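You operate a simulated robot arm through the tools that you are given. There is no shell and no other tool. Be economical: measure what you need, move in short steps, check, and stop when the job is done.

Carry out the task below with a simulated robot arm. There is one attempt and no reset: what you move stays moved.

## Task
Put the 20 mm printed block from the top of the green table on the panel there. Then put the large peg from the top of the green table on the bed of the tilt tray. Then take the white can and leave it on the high shelf of the red rack. The order counts. Set down upright: white can.

It is judged by the outcome, as a careful person would: the job done as asked, and still so three seconds after it is handed in. It fails if anything else is knocked over, pushed out of place, dropped, spilled or broken.

## Robot
A 7-joint arm with a two-finger parallel gripper on a trunk, on a base that drives. Base frame: it is fixed to the floor where the robot stands at the start and does not move with it; the origin is under the middle of the robot, x ahead of it, y to its left, z up; the surface under the hand at the start is at about z = 800. Lengths are in mm, angles in degrees, forces in N, time in s.
With the tool pointing down near the work surface it reaches from about 300 to 720 mm from the robot's upright axis, wherever it stands. Its first joint turns from -166.0 to 166.0 degrees. Places, roughly: bed of the tilt tray [-2000, -4200, 700]; high shelf of the red rack [-800, -4400, 1300]; white can [2250, -3750, 1000]. Payload 3.43 kg.
Tool frame: the origin (TCP) lies between the finger pads and is the grasp point; the fingertips stand 30 mm ahead of it; z points along the fingers, y is the line along which they close. The gripper opens to 94 mm. The fingers are 28 mm wide and 10 mm thick; the gripper's body (50 by 96 mm) begins 55 mm behind the TCP.
Orientation is told as [roll, pitch, yaw] about the base's x, y, z axes, in that order, counted from this pose: with the fingers straight down and closing along the base's y, the tool's x points along the base's -x, its y along +y and its z along -z.

## Interface
- The arm moves only by the tool send_rows. Its argument "commands" is a list of rows, each a list of 7 numbers: the turn, a rotation vector about the base's x, y, z in units of 8 degrees (1.0 is 8 degrees), then the shift along the base's x, y, z in units of 30 mm (1.0 is 30 mm), then the opening, from 0 (shut) to 1 (fully open). In form: [[ax, ay, az, x, y, z, fingers], ...]. A call has 1 to 20 rows; each row shifts and turns the commanded pose from where the row before left it. A call with a number of a shift or a turn outside -1 to 1 is refused whole. Each row takes 0.2 s and may step no farther than 50 mm and 8.6 degrees from the row before; otherwise, or with a gripper value out of range, the whole call is refused. Where a pose cannot be reached the arm comes as near as it can. A force on the tool above 40 N (or 10 N above the force at the start of the call, whichever is more), or a blocked arm, ends the call early, and 0.2 s more pass. The fingers move at their own pace (about 108 mm/s each) and stop on an object; they squeeze with about 40 N. The grip force told is the motor's: it shows also when the fingers shut on nothing. Time passes only in rows, and 0.2 s behind the last, so rows that do not move let the fingers close. It gives the time, the measured TCP pose, the force on the tool (base axes), the opening and the grip force at its end, in the units of the frame above (readings bear some noise), with the torque about the TCP (base axes, N m) and any sound that the robot's microphone picked up.
- Cameras (640 x 400 px; columns grow to the right, rows downward): "scene" is now at [383.2, -195.8, 1194.3]; the picture's right is [0.00, -0.17, 0.99], its down [-0.36, 0.92, 0.16] and it looks along [-0.93, -0.36, -0.06] (base axes); focal length 214 px, centre (320, 200). "wrist" rides on the gripper at [76, 14, -102] in the tool frame; the picture's right is [-0.18, 0.98, 0.00], its down [-0.75, -0.14, -0.64] and it looks along [-0.63, -0.12, 0.77] (tool axes); focal length 243 px, centre (320, 200). There is no depth. A picture from a camera that has moved, and an enlarged one, comes with that camera's place and axes in the base frame and with its lens.
- snapshot(camera): a new picture of that camera. The clock stands still meanwhile.
- raise_lower(by): slides the trunk up (or, below 0, down) by that many mm; the arm and the scene camera ride with it, the base frame stays. It gives what a move gives, with no picture.
- drive_base(legs): drives the robot by 1 to 6 legs, each [ahead, left, turn to the left] in mm, mm and degrees, along the robot's own axes; the way and the turn of a leg run together, so that a leg with both is an arc; at most 1500 mm and 180 degrees a leg. The arm and the cameras ride along, it lands a little off, and it stops where it bumps. It gives what a move gives.
- head_to(pan, tilt): turns the head with the scene camera to pan (to the left, within 80 degrees either way) and tilt (down, from -29 to 69), counted from straight ahead of the robot. It gives what a move gives.
- enlarge(camera, box): a new picture of the part [left, top, right, bottom] of that camera's present view, enlarged. The clock stands still meanwhile.
- close_job(): hands the job in; it is judged then, once.

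Go step by step. Nothing tells you exact positions but the pictures and the camera data: compare them with the known pose of the tool, close in by small moves and look again before you grip or let go. The budget is 165 turns and 128 pictures, counting those below and the enlarged ones. Unless the task says otherwise, let go and move clear before handing in.

The tools are called after "Emit:" as a command line: name --pt "numbers of a row" for each row, then --argument value for the rest, lists and objects as JSON in quotes. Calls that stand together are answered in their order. send_rows: Moves the arm, as the interface text tells. Its arguments: {"type":"object","properties":{"commands":{"type":"array","items":{"type":"array","items":{"type":"number"}}}},"required":["commands"]} The other tools are called the same way: raise_lower (by) slides the trunk up or down; drive_base (legs) drives the base; head_to (pan, tilt) turns the head that bears the scene camera; snapshot (camera) takes a picture; enlarge (camera, box) takes an enlarged picture of a part of a camera's view; close_job () hands the job in.

At the start:

```text
t: 0.0
tool_pos: [372.9, -142.2, 1073.7]
tool_rot: [0.0, 0.1, 0.1]
wrist_force: [-0.6, -0.3, 0.4]
moment: [0.0, 0.0, -0.01]
opening: 94.0
finger_force: 0.0
trunk travel left (down, up): [-150.0, 440.0]
robot x, y, heading: [-1.3, 0.5, 0.1]
head pan, tilt: [-80.2, 68.8]
```

scene: 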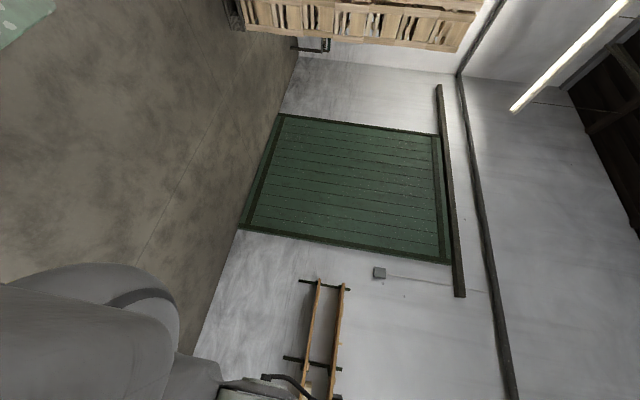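
wrist: 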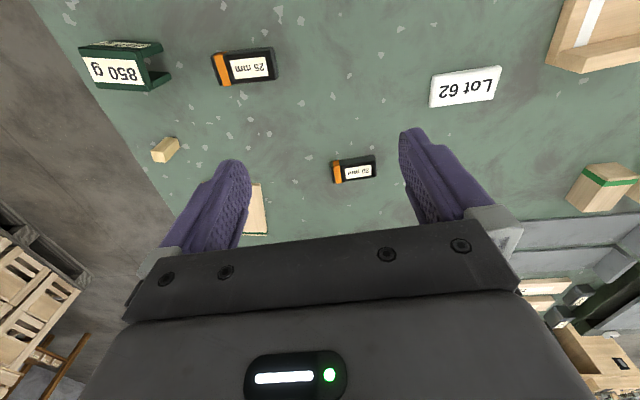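

The wrist view shows the green table with labelled blocks under the hand; the scene camera is turned away. I turn the head to look ahead and down.

Emit:
head_to --pan 0 --tilt 45

Emit:
snapshot --camera "scene"

Emit:
enlarge --camera "wrist" --box '[60, 0, 640, 240]'

```text
t: 1.5
tool_pos: [372.6, -141.5, 1073.8]
tool_rot: [-0.1, 0.0, 0.0]
wrist_force: [-0.2, 0.1, -1.0]
moment: [0.01, -0.06, -0.02]
opening: 94.0
finger_force: 0.1
trunk travel left (down, up): [-150.0, 440.0]
robot x, y, heading: [0.7, -1.2, -0.0]
head pan, tilt: [0.0, 45.0]
```

```text
125 pictures are left
camera scene: at [412.0, -140.8, 1122.5], right [0.0, -1.0, 0.0], down [-0.71, 0.0, 0.71], along [-0.71, 0.0, -0.71], focal length 214 px, centre (320, 200)
```

scene: 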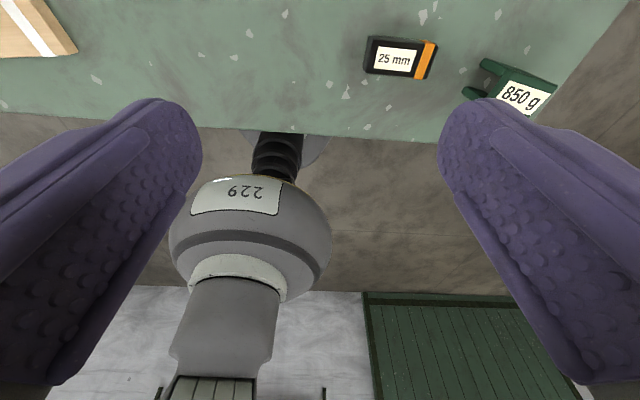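

```text
1.10 times, centred on (350, 120) of wrist
camera zoom: at [296.3, -127.9, 1176.4], right [0.18, 0.98, 0.0], down [0.75, -0.14, 0.64], along [0.63, -0.12, -0.77], focal length 268 px, centre (287, 288)
```

zoom: 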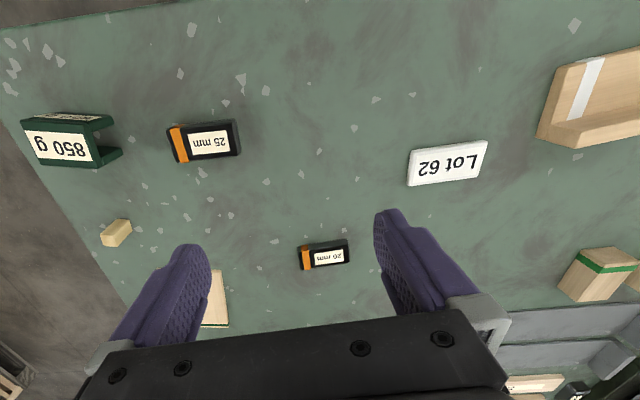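

The "scene" camera seems to ride on the hand, with its forward direction along the fingers. I point it along the fingers and also ahead, to survey the table.

Emit:
head_to --pan 0 --tilt -10

Emit:
snapshot --camera "scene"

Emit:
head_to --pan 50 --tilt 0

Emit:
snapshot --camera "scene"

Emit:
head_to --pan -50 --tilt 0

Emit:
snapshot --camera "scene"

Emit:
enlarge --camera "wrist" --box '[220, 120, 400, 240]'

```text
t: 2.8
tool_pos: [373.2, -141.4, 1073.9]
tool_rot: [0.1, 0.0, 0.0]
wrist_force: [-0.3, 0.1, 0.5]
moment: [0.0, 0.0, 0.02]
opening: 94.2
finger_force: 0.0
trunk travel left (down, up): [-150.0, 440.0]
robot x, y, heading: [0.6, -1.3, -0.2]
head pan, tilt: [0.0, -10.0]
```

```text
123 pictures are left
camera scene: at [498.2, -140.7, 1119.5], right [0.0, -1.0, 0.0], down [-0.98, 0.0, -0.17], along [0.17, 0.0, -0.98], focal length 214 px, centre (320, 200)
```

scene: 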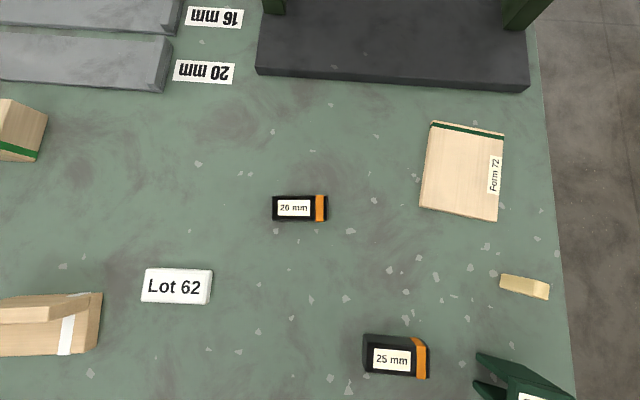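

```text
t: 4.0
tool_pos: [373.7, -140.9, 1074.0]
tool_rot: [0.0, 0.1, 0.1]
wrist_force: [0.3, -0.9, -0.2]
moment: [-0.02, 0.0, -0.01]
opening: 93.9
finger_force: 0.1
trunk travel left (down, up): [-150.0, 440.0]
robot x, y, heading: [0.0, 3.6, 0.0]
head pan, tilt: [50.0, 0.0]
```

```text
122 pictures are left
camera scene: at [483.0, -71.8, 1145.9], right [0.0, -0.64, -0.77], down [-1.0, 0.0, 0.0], along [0.0, 0.77, -0.64], focal length 214 px, centre (320, 200)
```

scene: 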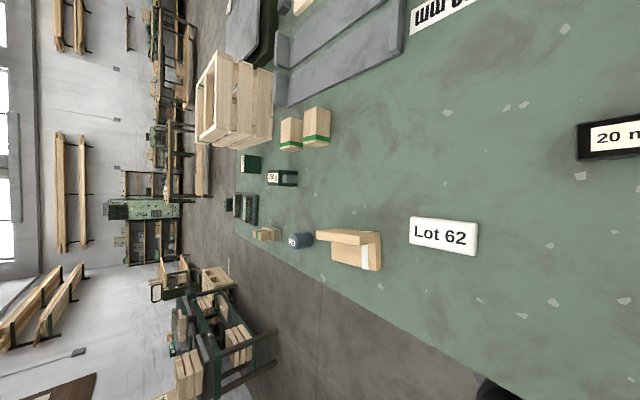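

```text
t: 5.7
tool_pos: [371.6, -142.5, 1074.4]
tool_rot: [0.0, 0.1, -0.1]
wrist_force: [0.7, 0.1, -0.9]
moment: [0.0, -0.02, -0.01]
opening: 93.9
finger_force: 0.0
trunk travel left (down, up): [-150.0, 440.0]
robot x, y, heading: [2.7, 0.5, -0.0]
head pan, tilt: [-50.0, 0.0]
```

```text
121 pictures are left
camera scene: at [483.0, -209.6, 1145.9], right [0.0, -0.64, 0.77], down [-1.0, 0.0, 0.0], along [0.0, -0.77, -0.64], focal length 214 px, centre (320, 200)
```

scene: 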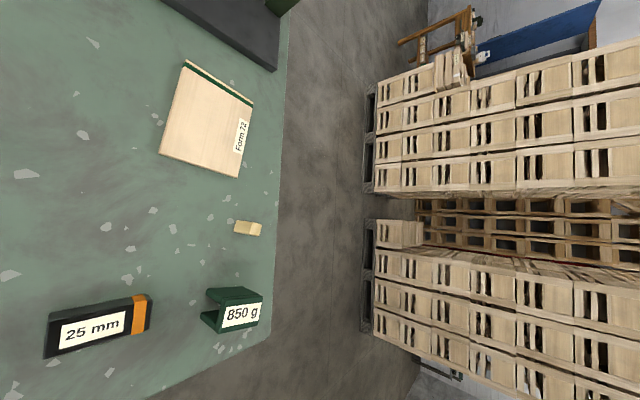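

```text
3.33 times, centred on (310, 180) of wrist
camera zoom: at [296.3, -127.9, 1176.4], right [0.18, 0.98, 0.0], down [0.75, -0.14, 0.64], along [0.63, -0.12, -0.77], focal length 809 px, centre (353, 267)
```

zoom: 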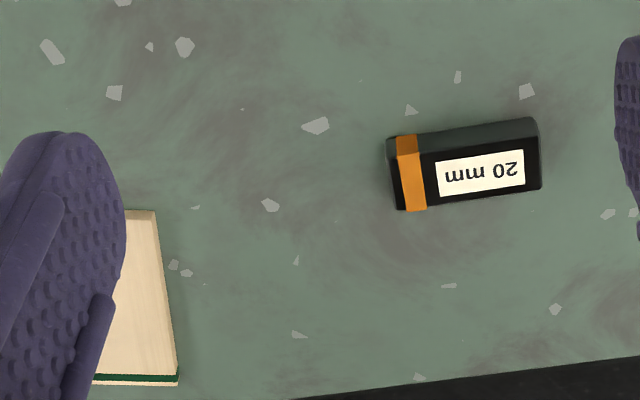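

I see the 20 mm block ahead of the hand and a flat wooden plate "Form 72"; grey parts with labels and pegs still need identifying. I look farther ahead.

Emit:
head_to --pan 0 --tilt -29

Emit:
snapshot --camera "scene"

Emit:
head_to --pan 45 --tilt -29

Emit:
snapshot --camera "scene"

Emit:
enlarge --camera "scene" --box '[200, 80, 400, 280]'

```text
t: 6.9
tool_pos: [371.7, -142.1, 1073.5]
tool_rot: [-0.1, 0.0, 0.0]
wrist_force: [0.3, 0.8, 1.3]
moment: [0.02, -0.02, 0.01]
opening: 94.0
finger_force: 0.0
trunk travel left (down, up): [-150.0, 440.0]
robot x, y, heading: [-0.2, 0.2, 0.1]
head pan, tilt: [0.0, -28.6]
```

```text
119 pictures are left
camera scene: at [523.1, -140.8, 1136.8], right [0.0, -1.0, 0.0], down [-0.88, 0.0, -0.48], along [0.48, 0.0, -0.88], focal length 214 px, centre (320, 200)
```

scene: 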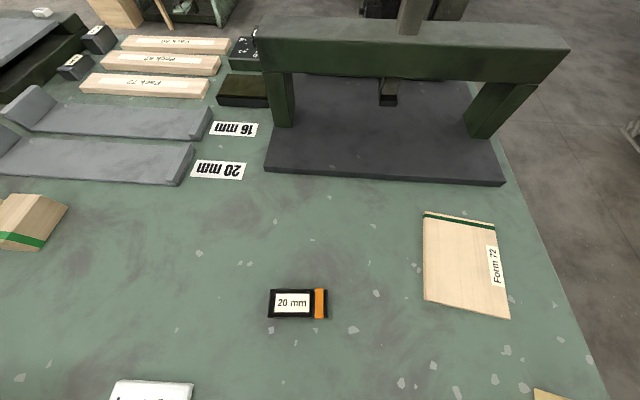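

```text
t: 8.0
tool_pos: [372.4, -141.9, 1074.7]
tool_rot: [0.0, 0.0, 0.1]
wrist_force: [-0.1, -0.1, 0.6]
moment: [0.0, -0.01, 0.03]
opening: 94.2
finger_force: 0.1
trunk travel left (down, up): [-150.0, 440.0]
robot x, y, heading: [-1.6, 0.2, -0.3]
head pan, tilt: [45.0, -28.6]
```

```text
118 pictures are left
camera scene: at [523.1, -93.4, 1156.4], right [0.0, -0.71, -0.71], down [-0.88, 0.34, -0.34], along [0.48, 0.62, -0.62], focal length 214 px, centre (320, 200)
```

scene: 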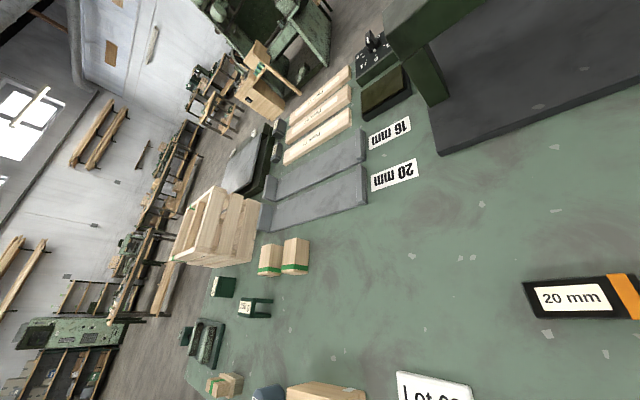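

```text
2.00 times, centred on (300, 180) of scene
camera zoom: at [523.1, -93.4, 1156.4], right [0.0, -0.71, -0.71], down [-0.88, 0.34, -0.34], along [0.48, 0.62, -0.62], focal length 429 px, centre (360, 240)
```

zoom: 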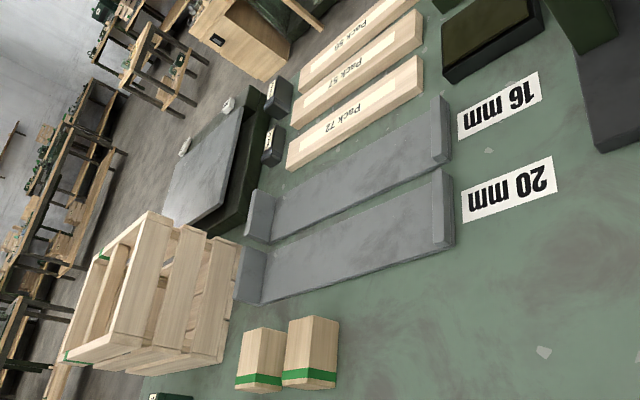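

The 20 mm block, "Form 72" plate, a press, grey labelled channels, packs, banded wooden pieces and a crate are in view. I raise a little and move left to survey the rest of the table.

Emit:
raise_lower --by 150

Emit:
send_rows --pt "0 0 0 0 1 0 1" --pt "0 0 0 0 1 0 1" --pt "0 0 0 0 1 0 1" --pt "0 0 0 0 1 0 1" --pt "0 0 0 0 1 0 1" --pt "0 0 0 0 1 0 1" --pt "0 0 0 0 1 0 1" --pt "0 0 0 0 1 0 1" --pt "0 0 0 0 1 0 1" --pt "0 0 0 0 1 0 1" --pt "0 0 0 0 1 0 1" --pt "0 0 0 0 1 0 1"

Emit:
head_to --pan 0 --tilt -15

Emit:
snapshot --camera "scene"

```text
t: 9.8
tool_pos: [371.8, -141.7, 1225.0]
tool_rot: [0.0, 0.1, 0.0]
wrist_force: [-0.1, 1.2, -0.3]
moment: [-0.03, 0.04, 0.0]
opening: 94.0
finger_force: 0.1
trunk travel left (down, up): [-300.0, 290.0]
robot x, y, heading: [1.4, 0.2, 0.2]
head pan, tilt: [45.0, -28.6]
```

```text
t: 12.4
tool_pos: [372.6, 220.2, 1225.6]
tool_rot: [0.0, 0.0, 0.0]
wrist_force: [0.0, -0.8, 0.6]
moment: [-0.02, -0.02, 0.05]
opening: 94.0
finger_force: 0.1
trunk travel left (down, up): [-300.0, 290.0]
robot x, y, heading: [2.9, 3.5, 0.0]
head pan, tilt: [45.0, -28.6]
```

```text
t: 13.5
tool_pos: [372.6, 219.3, 1225.3]
tool_rot: [0.0, 0.0, 0.0]
wrist_force: [0.1, 0.0, 0.8]
moment: [0.0, 0.02, -0.02]
opening: 93.8
finger_force: 0.0
trunk travel left (down, up): [-300.0, 290.0]
robot x, y, heading: [0.7, 0.1, 0.0]
head pan, tilt: [0.0, -15.0]
```

```text
116 pictures are left
camera scene: at [504.6, 219.9, 1274.6], right [0.0, -1.0, 0.0], down [-0.97, 0.0, -0.26], along [0.26, 0.0, -0.97], focal length 214 px, centre (320, 200)
```

scene: 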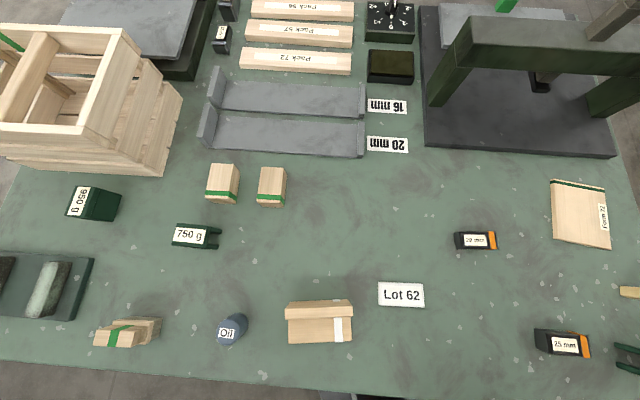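

Emit:
enlarge --camera "scene" --box '[180, 140, 320, 220]'

Emit:
enlarge --camera "scene" --box '[340, 0, 460, 90]'

Emit:
enlarge --camera "scene" --box '[80, 280, 380, 390]'

Emit:
enlarge --camera "scene" --box '[520, 160, 640, 380]'

Emit:
head_to --pan 0 --tilt -29

Emit:
snapshot --camera "scene"

```text
4.57 times, centred on (250, 180) of scene
camera zoom: at [504.6, 219.9, 1274.6], right [0.0, -1.0, 0.0], down [-0.97, 0.0, -0.26], along [0.26, 0.0, -0.97], focal length 980 px, centre (640, 291)
```

zoom: 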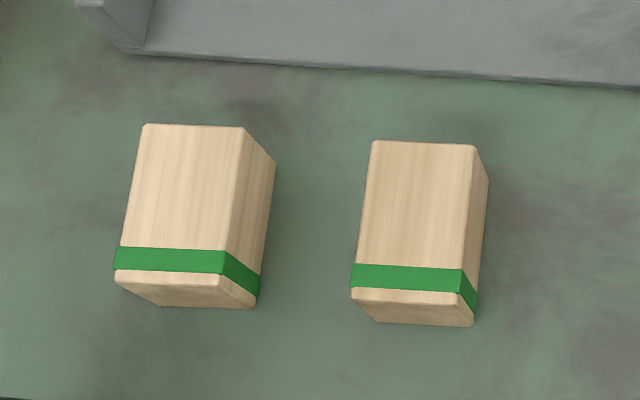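

```text
4.44 times, centred on (400, 45) of scene
camera zoom: at [504.6, 219.9, 1274.6], right [0.0, -1.0, 0.0], down [-0.97, 0.0, -0.26], along [0.26, 0.0, -0.97], focal length 953 px, centre (-36, 889)
```

zoom: 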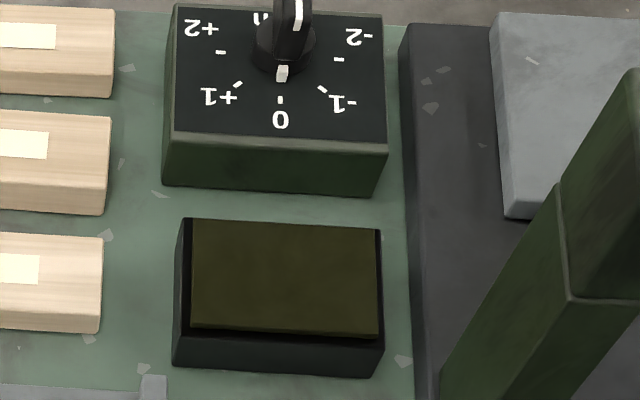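

```text
2.13 times, centred on (230, 335) of scene
camera zoom: at [504.6, 219.9, 1274.6], right [0.0, -1.0, 0.0], down [-0.97, 0.0, -0.26], along [0.26, 0.0, -0.97], focal length 458 px, centre (512, -88)
```

zoom: 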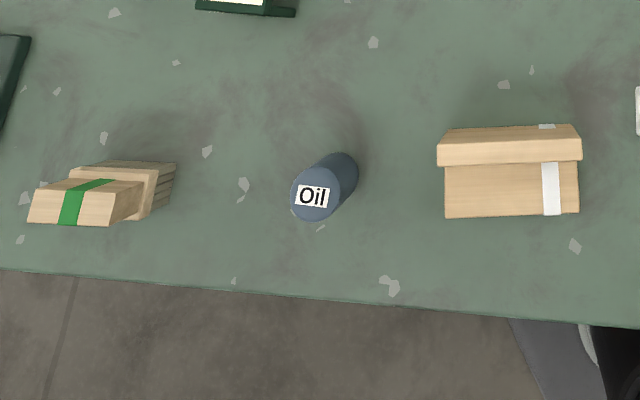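

```text
1.82 times, centred on (580, 270) of scene
camera zoom: at [504.6, 219.9, 1274.6], right [0.0, -1.0, 0.0], down [-0.97, 0.0, -0.26], along [0.26, 0.0, -0.97], focal length 390 px, centre (-153, 73)
```

zoom: 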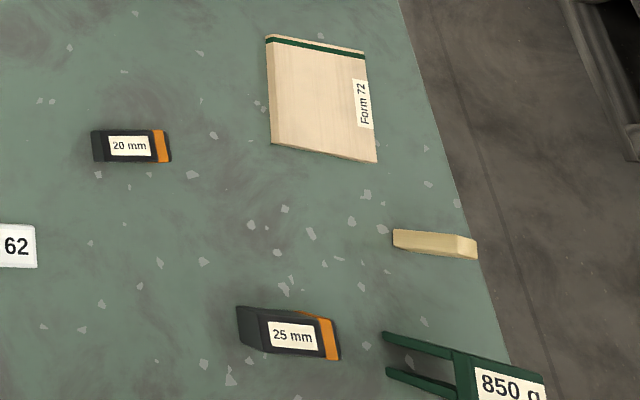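

```text
t: 14.2
tool_pos: [372.1, 218.4, 1224.8]
tool_rot: [-0.1, 0.0, 0.0]
wrist_force: [-0.1, -0.1, -0.1]
moment: [0.01, 0.02, -0.03]
opening: 93.8
finger_force: 0.0
trunk travel left (down, up): [-300.0, 290.0]
robot x, y, heading: [-1.4, -3.2, -0.2]
head pan, tilt: [0.0, -28.6]
```

```text
111 pictures are left
camera scene: at [522.2, 219.8, 1288.0], right [0.0, -1.0, 0.0], down [-0.88, 0.0, -0.48], along [0.48, 0.0, -0.88], focal length 214 px, centre (320, 200)
```

scene: 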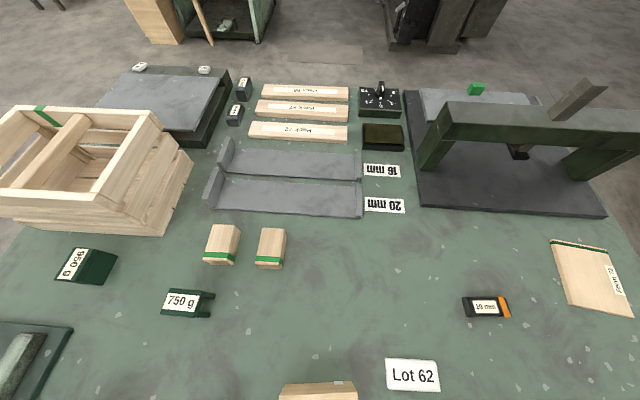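

Emit:
enlarge --camera "scene" --box '[60, 40, 360, 230]'

Emit:
enlarge --camera "scene" --box '[340, 60, 640, 250]'

Emit:
head_to --pan 70 --tilt -20

Emit:
snapshot --camera "scene"

```text
2.11 times, centred on (210, 135) of scene
camera zoom: at [522.2, 219.8, 1288.0], right [0.0, -1.0, 0.0], down [-0.88, 0.0, -0.48], along [0.48, 0.0, -0.88], focal length 452 px, centre (552, 337)
```

zoom: 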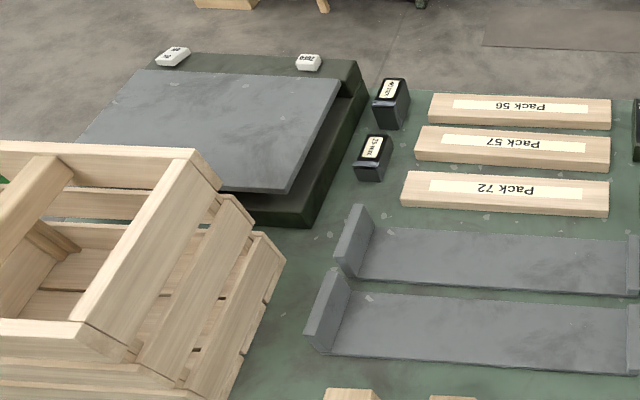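

```text
2.11 times, centred on (490, 155) of scene
camera zoom: at [522.2, 219.8, 1288.0], right [0.0, -1.0, 0.0], down [-0.88, 0.0, -0.48], along [0.48, 0.0, -0.88], focal length 452 px, centre (-38, 295)
```

zoom: 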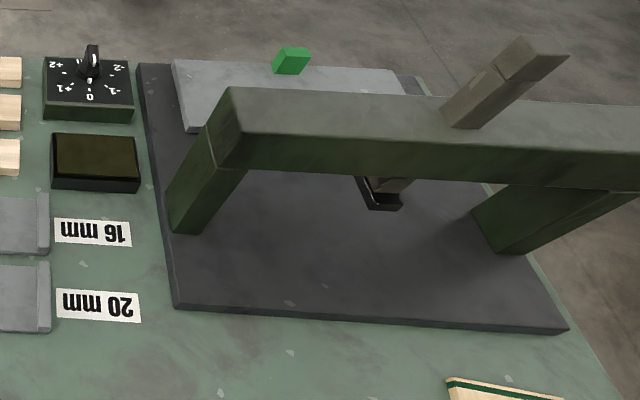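

```text
t: 15.7
tool_pos: [371.7, 219.2, 1225.7]
tool_rot: [0.1, -0.1, 0.0]
wrist_force: [0.1, 0.9, -0.1]
moment: [0.02, -0.03, 0.02]
opening: 93.9
finger_force: 0.0
trunk travel left (down, up): [-300.0, 290.0]
robot x, y, heading: [1.2, 0.4, 0.2]
head pan, tilt: [70.0, -20.0]
```

```text
108 pictures are left
camera scene: at [511.4, 291.2, 1329.0], right [0.0, -0.34, -0.94], down [-0.94, 0.32, -0.12], along [0.34, 0.88, -0.32], focal length 214 px, centre (320, 200)
```

scene: 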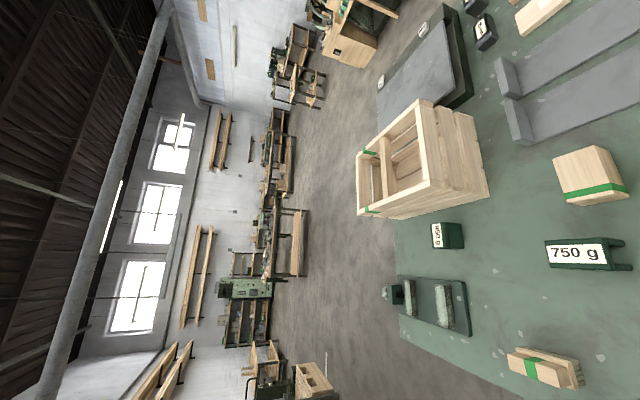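

I still need to identify the "peg" and "panel" for certain. I look closer at the near-edge wooden pieces.

Emit:
head_to --pan 25 --tilt 0

Emit:
raise_lower --by -150

Emit:
snapshot --camera "scene"

Emit:
snapshot --camera "wrist"

```text
t: 16.8
tool_pos: [371.6, 218.9, 1226.4]
tool_rot: [0.0, -0.1, -0.1]
wrist_force: [0.4, -0.1, 1.0]
moment: [0.01, 0.01, 0.0]
opening: 93.8
finger_force: 0.1
trunk travel left (down, up): [-300.0, 290.0]
robot x, y, heading: [-2.2, -2.0, 0.0]
head pan, tilt: [25.0, 0.0]
```

```text
t: 18.5
tool_pos: [371.6, 219.2, 1075.4]
tool_rot: [0.0, 0.1, 0.0]
wrist_force: [0.4, -0.2, 0.7]
moment: [-0.04, -0.01, -0.02]
opening: 94.0
finger_force: 0.0
trunk travel left (down, up): [-150.0, 440.0]
robot x, y, heading: [-0.3, -0.7, 0.2]
head pan, tilt: [25.0, 0.0]
```

```text
107 pictures are left
camera scene: at [482.0, 258.0, 1123.7], right [0.0, -0.91, -0.42], down [-1.0, 0.0, 0.0], along [0.0, 0.42, -0.91], focal length 214 px, centre (320, 200)
```

scene: 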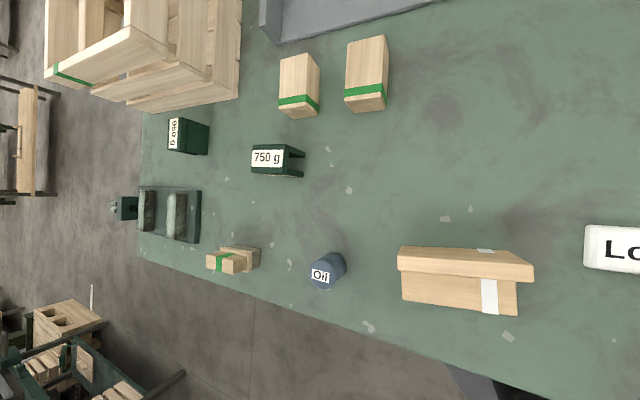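

```text
106 pictures are left
camera wrist: at [295.4, 232.9, 1177.8], right [0.18, 0.98, 0.0], down [0.75, -0.14, 0.64], along [0.63, -0.12, -0.77], focal length 243 px, centre (320, 200)
```

wrist: 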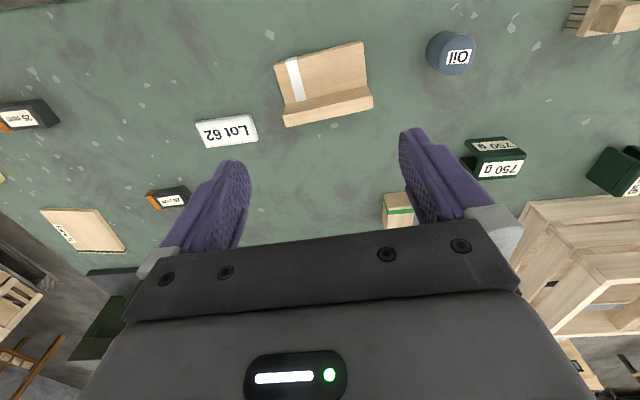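

Emit:
enlarge --camera "scene" --box '[190, 220, 290, 290]'

Emit:
enlarge --camera "scene" --box '[260, 20, 410, 130]'

Emit:
enlarge --camera "wrist" --box '[250, 20, 400, 140]'

```text
5.71 times, centred on (240, 255) of scene
camera zoom: at [482.0, 258.0, 1123.7], right [0.0, -0.91, -0.42], down [-1.0, 0.0, 0.0], along [0.0, 0.42, -0.91], focal length 1226 px, centre (777, -114)
```

zoom: 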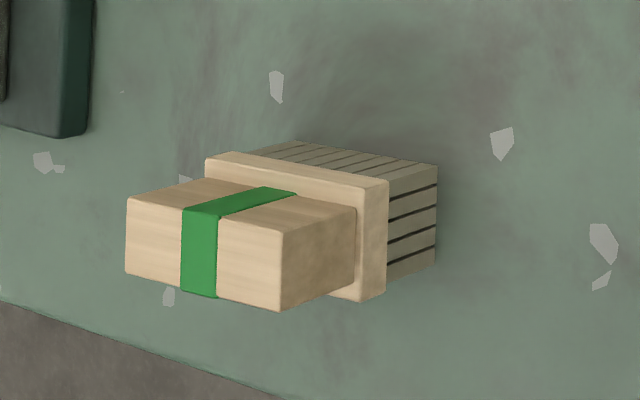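

```text
3.64 times, centred on (335, 75) of scene
camera zoom: at [482.0, 258.0, 1123.7], right [0.0, -0.91, -0.42], down [-1.0, 0.0, 0.0], along [0.0, 0.42, -0.91], focal length 780 px, centre (266, 654)
```

zoom: 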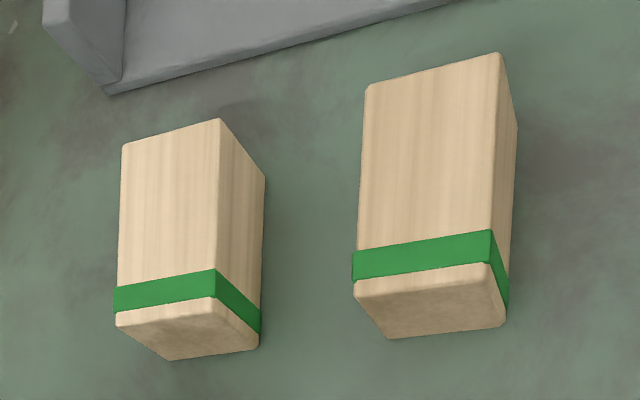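

```text
3.33 times, centred on (325, 80) of wrist
camera zoom: at [295.4, 232.9, 1177.8], right [0.18, 0.98, 0.0], down [0.75, -0.14, 0.64], along [0.63, -0.12, -0.77], focal length 809 px, centre (303, 600)
```

zoom: 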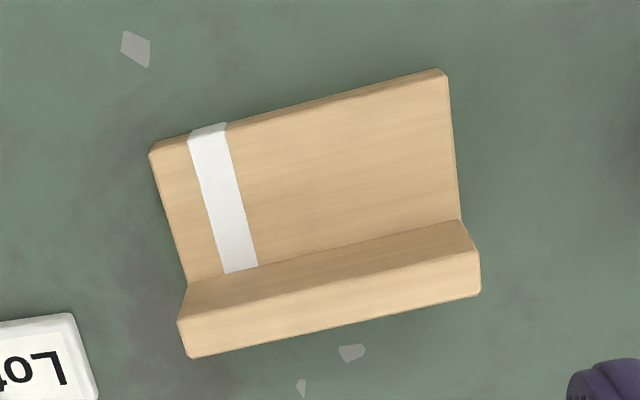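

Two green-banded wooden blocks lie side by side and could be pegs of different size. I move above them to measure.

Emit:
send_rows --pt "0 0 0 1 1 0 1" --pt "0 0 0 1 1 0 1" --pt "0 0 0 1 1 0 1" --pt "0 0 0 1 1 0 1" --pt "0 0 0 1 1 0 1" --pt "0 0 0 0 0 0 1"

Emit:
head_to --pan 0 --tilt 0

Emit:
snapshot --camera "scene"

Emit:
enlarge --camera "scene" --box '[230, 170, 390, 270]'

Emit:
snapshot --camera "wrist"

```text
t: 19.9
tool_pos: [522.6, 371.1, 1072.9]
tool_rot: [0.0, 0.0, 0.0]
wrist_force: [-0.8, 0.0, -0.3]
moment: [-0.03, 0.01, -0.01]
opening: 94.0
finger_force: 0.2
trunk travel left (down, up): [-150.0, 440.0]
robot x, y, heading: [0.3, -1.0, -0.1]
head pan, tilt: [25.0, 0.0]
```

```text
t: 20.8
tool_pos: [522.2, 367.8, 1073.4]
tool_rot: [0.0, 0.1, 0.0]
wrist_force: [-0.2, 0.1, -0.3]
moment: [-0.01, 0.02, 0.01]
opening: 94.4
finger_force: 0.0
trunk travel left (down, up): [-150.0, 440.0]
robot x, y, heading: [0.9, -1.8, -0.0]
head pan, tilt: [0.0, 0.0]
```

```text
102 pictures are left
camera scene: at [633.2, 370.3, 1112.6], right [0.0, -1.0, 0.0], down [-1.0, 0.0, 0.0], along [0.0, 0.0, -1.0], focal length 214 px, centre (320, 200)
```

scene: 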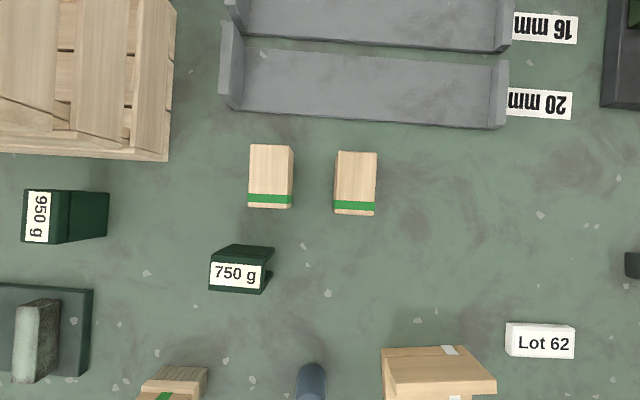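

```text
4.00 times, centred on (310, 220) of scene
camera zoom: at [633.2, 370.3, 1112.6], right [0.0, -1.0, 0.0], down [-1.0, 0.0, 0.0], along [0.0, 0.0, -1.0], focal length 858 px, centre (360, 120)
```

zoom: 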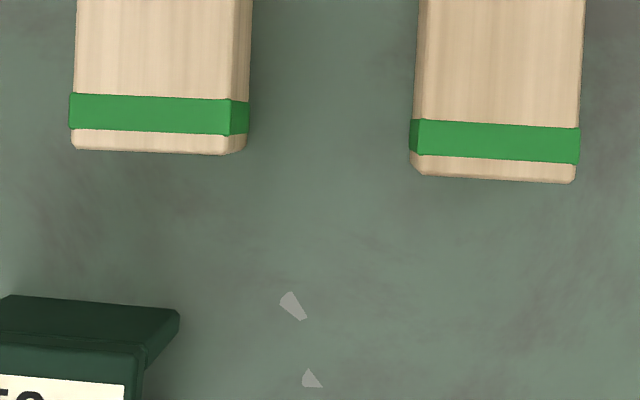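

```text
100 pictures are left
camera wrist: at [446.5, 383.1, 1175.2], right [0.18, 0.98, 0.0], down [0.75, -0.14, 0.64], along [0.63, -0.12, -0.77], focal length 243 px, centre (320, 200)
```

wrist: 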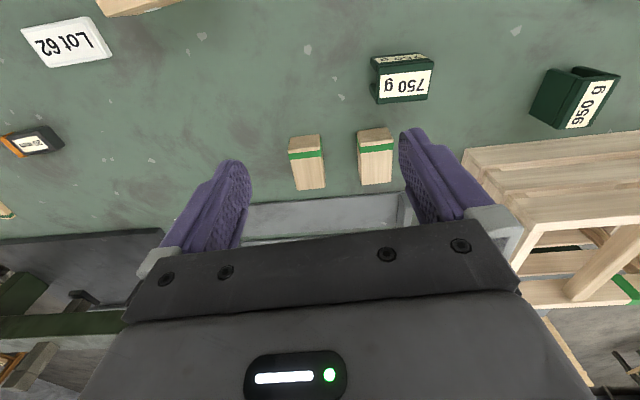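

The two banded blocks look alike, so before acting I survey the room to be sure which table is meant. I raise the arm and turn the hand level so the camera looks ahead.

Emit:
raise_lower --by 200

Emit:
send_rows --pt "0 -1 0 0 -1 0 1" --pt "0 -1 0 0 -1 0 1" --pt "0 -1 0 0 -1 0 1" --pt "0 -1 0 0 -1 0 1" --pt "0 -1 0 0 -1 0 1" --pt "0 -1 0 0 -1 0 1" --pt "0 -1 0 0 -1 0 1" --pt "0 -1 0 0 -1 0 1" --pt "0 -1 0 0 -1 0 1" --pt "0 -1 0 0 -1 0 1" --pt "0 -1 0 0 -1 0 1" --pt "0 0 0 0 0 0 1"

Emit:
head_to --pan 0 --tilt 15

Emit:
snapshot --camera "scene"

Emit:
head_to --pan -75 --tilt 15

Emit:
snapshot --camera "scene"

```text
t: 23.0
tool_pos: [523.2, 369.1, 1272.3]
tool_rot: [0.0, -0.1, 0.0]
wrist_force: [0.2, -0.2, -0.6]
moment: [0.05, 0.0, 0.01]
opening: 94.0
finger_force: 0.3
trunk travel left (down, up): [-350.0, 240.0]
robot x, y, heading: [-1.5, 0.0, 0.1]
head pan, tilt: [0.0, 0.0]
```

```text
t: 25.6
tool_pos: [522.6, 37.4, 1273.4]
tool_rot: [-1.2, -88.0, 1.2]
wrist_force: [0.7, 0.6, 0.0]
moment: [0.04, 0.02, 0.0]
opening: 93.8
finger_force: 0.1
trunk travel left (down, up): [-350.0, 240.0]
robot x, y, heading: [-1.5, -0.7, 0.2]
head pan, tilt: [0.0, 0.0]
```

```text
t: 26.4
tool_pos: [524.4, 36.9, 1274.0]
tool_rot: [-0.3, -88.0, 0.2]
wrist_force: [-0.7, -0.2, 0.5]
moment: [-0.01, 0.01, 0.03]
opening: 93.8
finger_force: 0.0
trunk travel left (down, up): [-350.0, 240.0]
robot x, y, heading: [-0.7, -1.0, 0.2]
head pan, tilt: [0.0, 15.0]
```

```text
99 pictures are left
camera scene: at [490.4, 38.4, 1360.5], right [0.0, -1.0, 0.0], down [-0.29, 0.0, -0.96], along [0.96, 0.0, -0.29], focal length 214 px, centre (320, 200)
```

scene: 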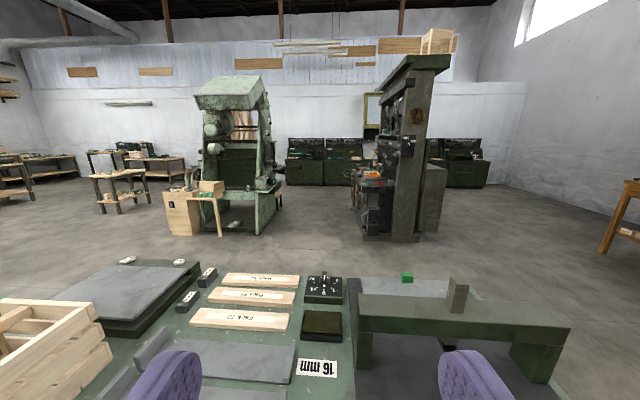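

```text
t: 27.8
tool_pos: [523.3, 37.4, 1274.2]
tool_rot: [-0.2, -87.9, 0.2]
wrist_force: [0.5, 0.3, 0.5]
moment: [-0.04, -0.01, 0.01]
opening: 93.9
finger_force: 0.0
trunk travel left (down, up): [-350.0, 240.0]
robot x, y, heading: [-0.7, 3.2, 0.2]
head pan, tilt: [-75.0, 15.0]
```

```text
98 pictures are left
camera scene: at [421.4, -51.8, 1362.8], right [-0.97, -0.26, 0.03], down [-0.1, 0.25, -0.96], along [0.24, -0.93, -0.27], focal length 214 px, centre (320, 200)
```

scene: 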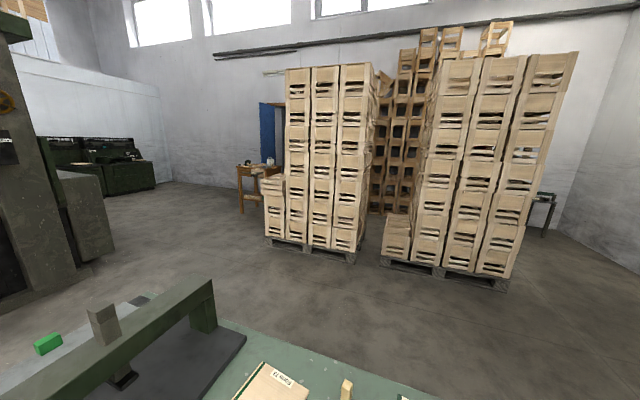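

This table is the only green-topped one near, so the parts are here. I move right and look down over the press, the plate beyond it and the right edge.

Emit:
send_rows --pt "0 0 0 1 -1 0 1" --pt "0 0 0 1 -1 0 1" --pt "0 0 0 1 -1 0 1" --pt "0 0 0 0 -1 0 1" --pt "0 0 0 0 -1 0 1" --pt "0 0 0 0 -1 0 1" --pt "0 0 0 0 0 0 1"

Emit:
head_to --pan 0 --tilt 50

Emit:
snapshot --camera "scene"

Emit:
head_to --pan 70 --tilt 45

Emit:
snapshot --camera "scene"

```text
t: 29.4
tool_pos: [612.6, -140.7, 1274.2]
tool_rot: [-0.5, -88.1, 0.6]
wrist_force: [-0.2, 0.1, 0.1]
moment: [0.02, -0.01, -0.01]
opening: 94.1
finger_force: 0.0
trunk travel left (down, up): [-350.0, 240.0]
robot x, y, heading: [-0.4, 0.4, 0.0]
head pan, tilt: [-75.0, 15.0]
```

```text
t: 30.9
tool_pos: [612.0, -140.9, 1274.7]
tool_rot: [0.0, -88.0, 0.0]
wrist_force: [0.5, 0.9, -1.2]
moment: [-0.02, -0.03, -0.05]
opening: 94.1
finger_force: 0.1
trunk travel left (down, up): [-350.0, 240.0]
robot x, y, heading: [-0.7, 2.1, 0.1]
head pan, tilt: [0.0, 50.0]
```

```text
97 pictures are left
camera scene: at [560.4, -140.2, 1307.4], right [0.0, -1.0, 0.0], down [-0.79, 0.0, -0.62], along [0.62, 0.0, -0.79], focal length 214 px, centre (320, 200)
```

scene: 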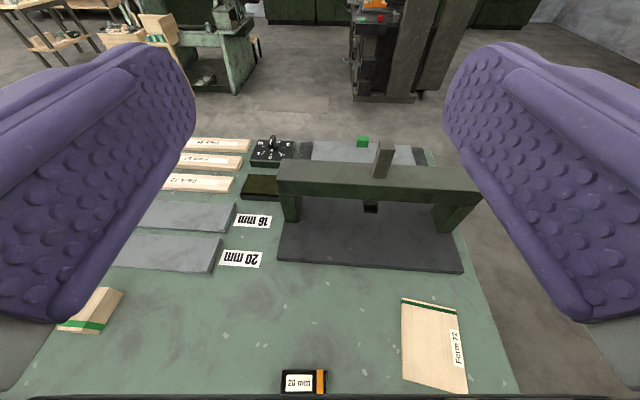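

```text
t: 32.3
tool_pos: [612.2, -141.0, 1274.3]
tool_rot: [0.0, -88.0, 0.0]
wrist_force: [0.1, -0.9, 0.1]
moment: [0.02, -0.01, 0.0]
opening: 94.1
finger_force: 0.0
trunk travel left (down, up): [-350.0, 240.0]
robot x, y, heading: [-1.0, -0.1, 0.2]
head pan, tilt: [70.0, 45.0]
```

```text
96 pictures are left
camera scene: at [511.5, -63.7, 1316.0], right [0.94, -0.34, -0.03], down [-0.27, -0.66, -0.7], along [0.22, 0.66, -0.72], focal length 214 px, centre (320, 200)
```

scene: 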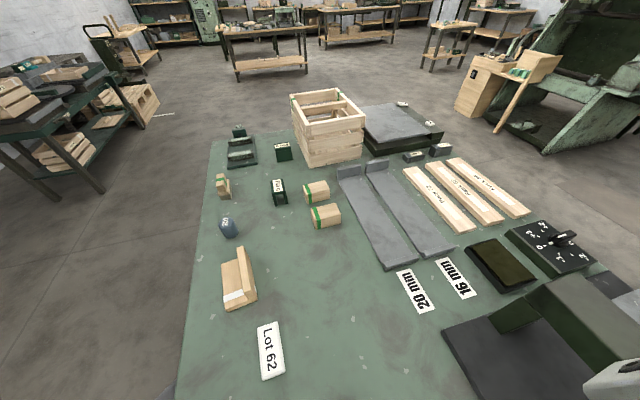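

Emit:
head_to --pan 0 --tilt 45

Emit:
enlarge --camera "scene" --box '[230, 120, 490, 290]'

Emit:
head_to --pan 0 --tilt 69

Emit:
snapshot --camera "scene"

```text
t: 33.7
tool_pos: [612.5, -142.1, 1273.5]
tool_rot: [-0.1, -88.0, 0.0]
wrist_force: [0.2, 0.2, -0.8]
moment: [-0.02, 0.01, 0.0]
opening: 93.9
finger_force: 0.1
trunk travel left (down, up): [-350.0, 240.0]
robot x, y, heading: [-2.3, -0.2, 0.0]
head pan, tilt: [0.0, 45.0]
```

```text
2.35 times, centred on (360, 205) of scene
camera zoom: at [564.9, -140.1, 1314.1], right [0.0, -1.0, 0.0], down [-0.73, 0.0, -0.68], along [0.68, 0.0, -0.73], focal length 505 px, centre (226, 188)
```

zoom: 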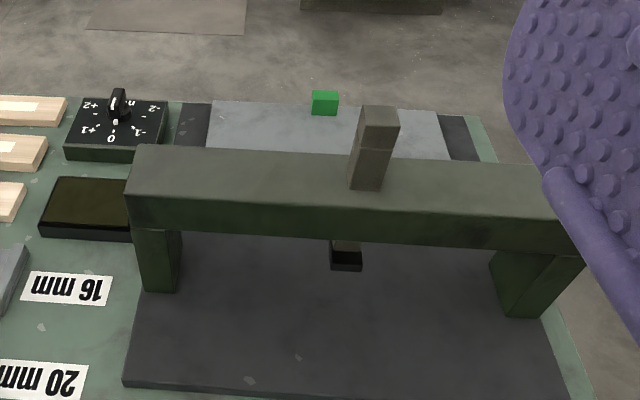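

```text
t: 34.6
tool_pos: [612.6, -140.3, 1274.5]
tool_rot: [0.0, -88.0, 0.0]
wrist_force: [-0.3, 0.1, 0.9]
moment: [-0.02, 0.02, 0.02]
opening: 93.8
finger_force: 0.0
trunk travel left (down, up): [-350.0, 240.0]
robot x, y, heading: [0.6, -0.7, -0.2]
head pan, tilt: [0.0, 68.8]
```

```text
94 pictures are left
camera scene: at [538.6, -140.1, 1286.2], right [0.0, -1.0, 0.0], down [-0.94, 0.0, -0.33], along [0.33, 0.0, -0.94], focal length 214 px, centre (320, 200)
```

scene: 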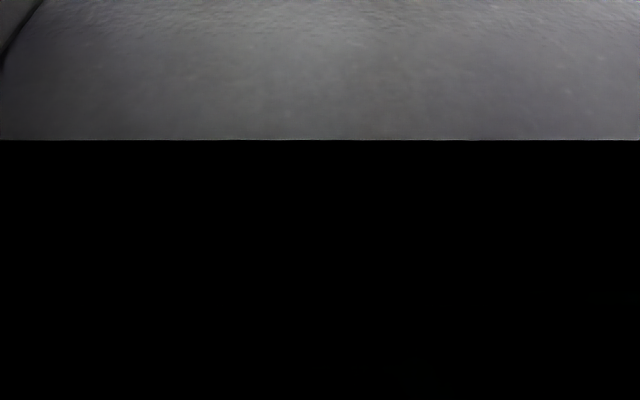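

I take the flat wooden board "Form 72" as the panel, and the 20 mm block lies at about (539, -110). I turn the hand down again, rotate it so the fingers close along x, and go above the block.

Emit:
send_rows --pt "0 1 0 -1 0 0 1" --pt "0 1 0 -1 0 0 1" --pt "0 1 0 -0.45 0 0 1" --pt "0 1 0 0 0 0 1" --pt "0 1 0 0 0 0 1" --pt "0 1 0 0 0 0 1" --pt "0 1 0 0 0 0 1" --pt "0 1 0 0 0 0 1" --pt "0 1 0 0 0 0 1" --pt "0 1 0 0 0 0 1" --pt "0 1 0 0 0 0 1" --pt "0 0 0 0 0 0 1"

Emit:
send_rows --pt "0 0 -1 0 1 0 1" --pt "0 0 -1 0 0 0 1" --pt "0 0 -1 0 0 0 1" --pt "0 0 -1 0 0 0 1" --pt "0 0 -1 0 0 0 1" --pt "0 0 -1 0 0 0 1" --pt "0 0 -1 0 0 -1 1" --pt "0 0 -1 0 0 -1 1" --pt "0 0 -1 0 0 -1 1" --pt "0 0 -1 0 0 -1 1" --pt "0 0 -1 0 0 -1 1" --pt "0 0 -0.25 0 0 -1 1" --pt "0 0 0 0 0 0 1"

Emit:
snapshot --camera "wrist"

Emit:
head_to --pan 0 --tilt 20

Emit:
snapshot --camera "scene"

```text
t: 37.2
tool_pos: [537.8, -141.8, 1273.0]
tool_rot: [-0.1, 0.1, 0.0]
wrist_force: [-0.8, -0.1, 0.1]
moment: [-0.03, 0.01, 0.01]
opening: 94.0
finger_force: 0.0
trunk travel left (down, up): [-350.0, 240.0]
robot x, y, heading: [-0.3, -0.9, -0.2]
head pan, tilt: [0.0, 68.8]
```

```text
t: 40.0
tool_pos: [537.5, -110.9, 1242.7]
tool_rot: [0.0, -0.1, -55.7]
wrist_force: [0.1, 0.6, -0.4]
moment: [0.01, -0.01, 0.0]
opening: 94.1
finger_force: 0.0
out of reach, approached as far as the arm can: row 8, 9, 10, 11, 12
trunk travel left (down, up): [-350.0, 240.0]
robot x, y, heading: [1.0, 3.7, -0.2]
head pan, tilt: [0.0, 68.8]
```

```text
93 pictures are left
camera wrist: at [506.6, -40.4, 1344.6], right [0.92, 0.4, 0.0], down [0.31, -0.7, 0.64], along [0.26, -0.59, -0.77], focal length 243 px, centre (320, 200)
```

wrist: 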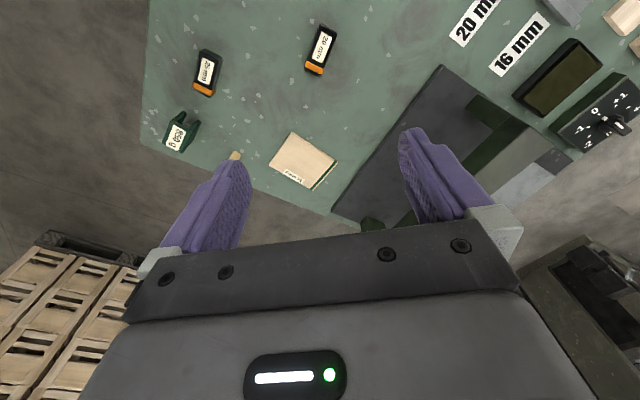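

```text
t: 41.2
tool_pos: [538.2, -110.6, 1243.6]
tool_rot: [0.0, 0.1, -55.7]
wrist_force: [0.6, -0.1, 0.3]
moment: [-0.03, -0.01, -0.01]
opening: 93.7
finger_force: 0.0
trunk travel left (down, up): [-350.0, 240.0]
robot x, y, heading: [-1.3, -1.2, -0.0]
head pan, tilt: [0.0, 20.0]
```

```text
92 pictures are left
camera scene: at [582.0, -174.0, 1278.9], right [-0.83, -0.56, 0.0], down [-0.53, 0.78, 0.34], along [-0.19, 0.28, -0.94], focal length 214 px, centre (320, 200)
```

scene: 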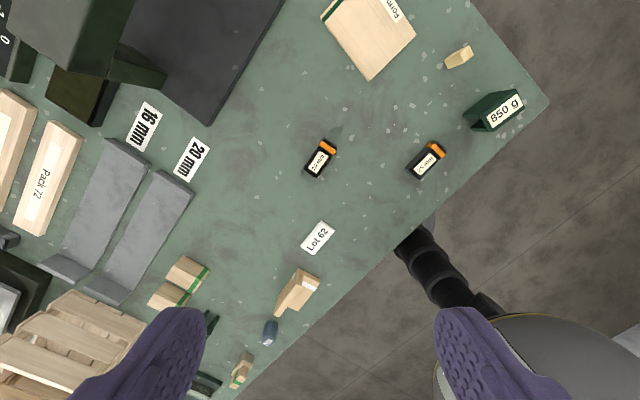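

The wrist stops at about -56° yaw, so I turn the other way, first checking how the commanded pose resumes.

Emit:
send_rows --pt "0 0 1 0 0 0 1" --pt "0 0 1 0 0 0 1"

```text
t: 41.8
tool_pos: [537.9, -112.1, 1242.1]
tool_rot: [0.0, 0.0, -41.5]
wrist_force: [0.0, -0.9, -0.6]
moment: [0.0, 0.02, -0.01]
opening: 93.9
finger_force: 0.2
trunk travel left (down, up): [-350.0, 240.0]
robot x, y, heading: [0.3, 3.0, -0.0]
head pan, tilt: [0.0, 20.0]
```

Emit:
send_rows --pt "0 0 1 0 0 0 1" --pt "0 0 1 0 0 0 1" --pt "0 0 1 0 0 0 1" --pt "0 0 1 0 0 0 1" --pt "0 0 1 0 0 0 1" --pt "0 0 1 0 0 0 1" --pt "0 0 1 0 0 0 1" --pt "0 0 1 0 0 0 1" --pt "0 0 1 0 0 0 1" --pt "0 0 1 0 0 0 1" --pt "0 0 1 0 0 0 1" --pt "0 0 1 0 0 0 1" --pt "0 0 1 0 0 0 1" --pt "0 0 1 0 0 0 1" --pt "0 0 1 0 0 0 1" --pt "0 0 1 0 0 0 1" --pt "0 0 0.45 0 0 0 1" --pt "0 0 0 0 0 0 1"

Emit:
raise_lower --by -240

Emit:
head_to --pan 0 --tilt 15

Emit:
snapshot --camera "wrist"

Emit:
snapshot --camera "scene"

```text
t: 45.6
tool_pos: [537.2, -112.3, 1242.4]
tool_rot: [-0.1, 0.1, 90.0]
wrist_force: [0.3, -0.2, 0.0]
moment: [0.02, -0.03, 0.02]
opening: 94.0
finger_force: 0.0
trunk travel left (down, up): [-350.0, 240.0]
robot x, y, heading: [-1.3, -2.6, -0.3]
head pan, tilt: [0.0, 20.0]
```

```text
t: 48.1
tool_pos: [537.8, -111.0, 1003.0]
tool_rot: [0.0, 0.0, 90.0]
wrist_force: [0.2, -0.6, 0.6]
moment: [-0.02, -0.01, 0.03]
opening: 94.1
finger_force: 0.1
trunk travel left (down, up): [-110.0, 480.0]
robot x, y, heading: [-1.2, 1.2, -0.1]
head pan, tilt: [0.0, 20.0]
```

```text
t: 48.7
tool_pos: [538.2, -112.2, 1002.7]
tool_rot: [0.1, 0.1, 89.9]
wrist_force: [-0.1, -0.1, 0.5]
moment: [0.0, 0.0, 0.04]
opening: 94.2
finger_force: 0.1
trunk travel left (down, up): [-110.0, 480.0]
robot x, y, heading: [-3.5, 4.1, 0.1]
head pan, tilt: [0.0, 15.0]
```

```text
91 pictures are left
camera wrist: at [523.4, -187.7, 1104.4], right [-0.98, 0.19, 0.0], down [0.14, 0.75, 0.64], along [0.12, 0.63, -0.77], focal length 243 px, centre (320, 200)
```

wrist: 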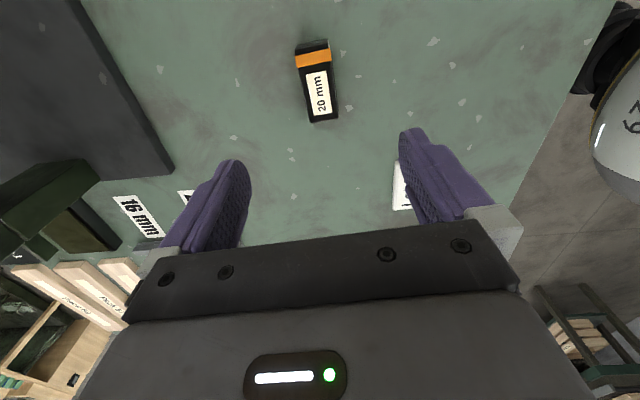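

```text
90 pictures are left
camera scene: at [538.4, -24.4, 1038.4], right [1.0, 0.0, 0.0], down [0.0, -0.97, 0.26], along [0.0, -0.26, -0.97], focal length 214 px, centre (320, 200)
```

scene: 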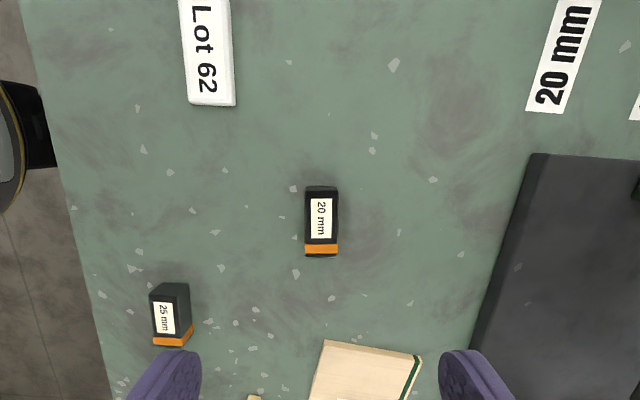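

The block's centre is about (540, -108), about 36 mm wide across x. I descend over it, stopping just above the table.

Emit:
send_rows --pt "0 0 0 0.08 0.1 -1 0.8" --pt "0 0 0 0 0 -1 0.8" --pt "0 0 0 0 0 -1 0.8" --pt "0 0 0 0 0 -1 0.8" --pt "0 0 0 0 0 -1 0.8" --pt "0 0 0 0 0 0 0.8"

Emit:
snapshot --camera "wrist"

Emit:
snapshot --camera "scene"

```text
t: 50.1
tool_pos: [542.5, -109.5, 852.3]
tool_rot: [0.1, 0.0, 89.9]
wrist_force: [0.4, 0.2, -0.2]
moment: [0.01, -0.01, 0.0]
opening: 75.1
finger_force: 0.0
trunk travel left (down, up): [-110.0, 480.0]
robot x, y, heading: [0.2, 0.9, -0.1]
head pan, tilt: [0.0, 15.0]
```

```text
89 pictures are left
camera wrist: at [527.1, -185.9, 954.5], right [-0.98, 0.19, 0.0], down [0.14, 0.75, 0.64], along [0.12, 0.63, -0.77], focal length 243 px, centre (320, 200)
```

wrist: 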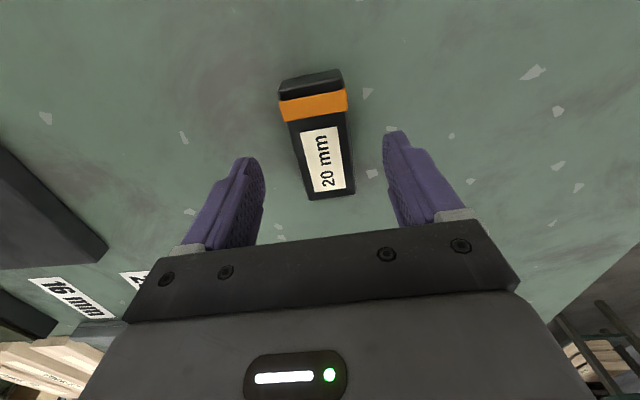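

```text
88 pictures are left
camera scene: at [542.1, -22.5, 888.5], right [1.0, 0.0, 0.0], down [0.0, -0.97, 0.26], along [0.0, -0.26, -0.97], focal length 214 px, centre (320, 200)
```

scene: 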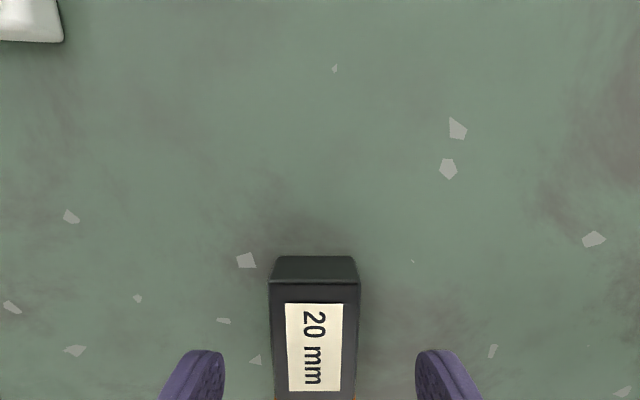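

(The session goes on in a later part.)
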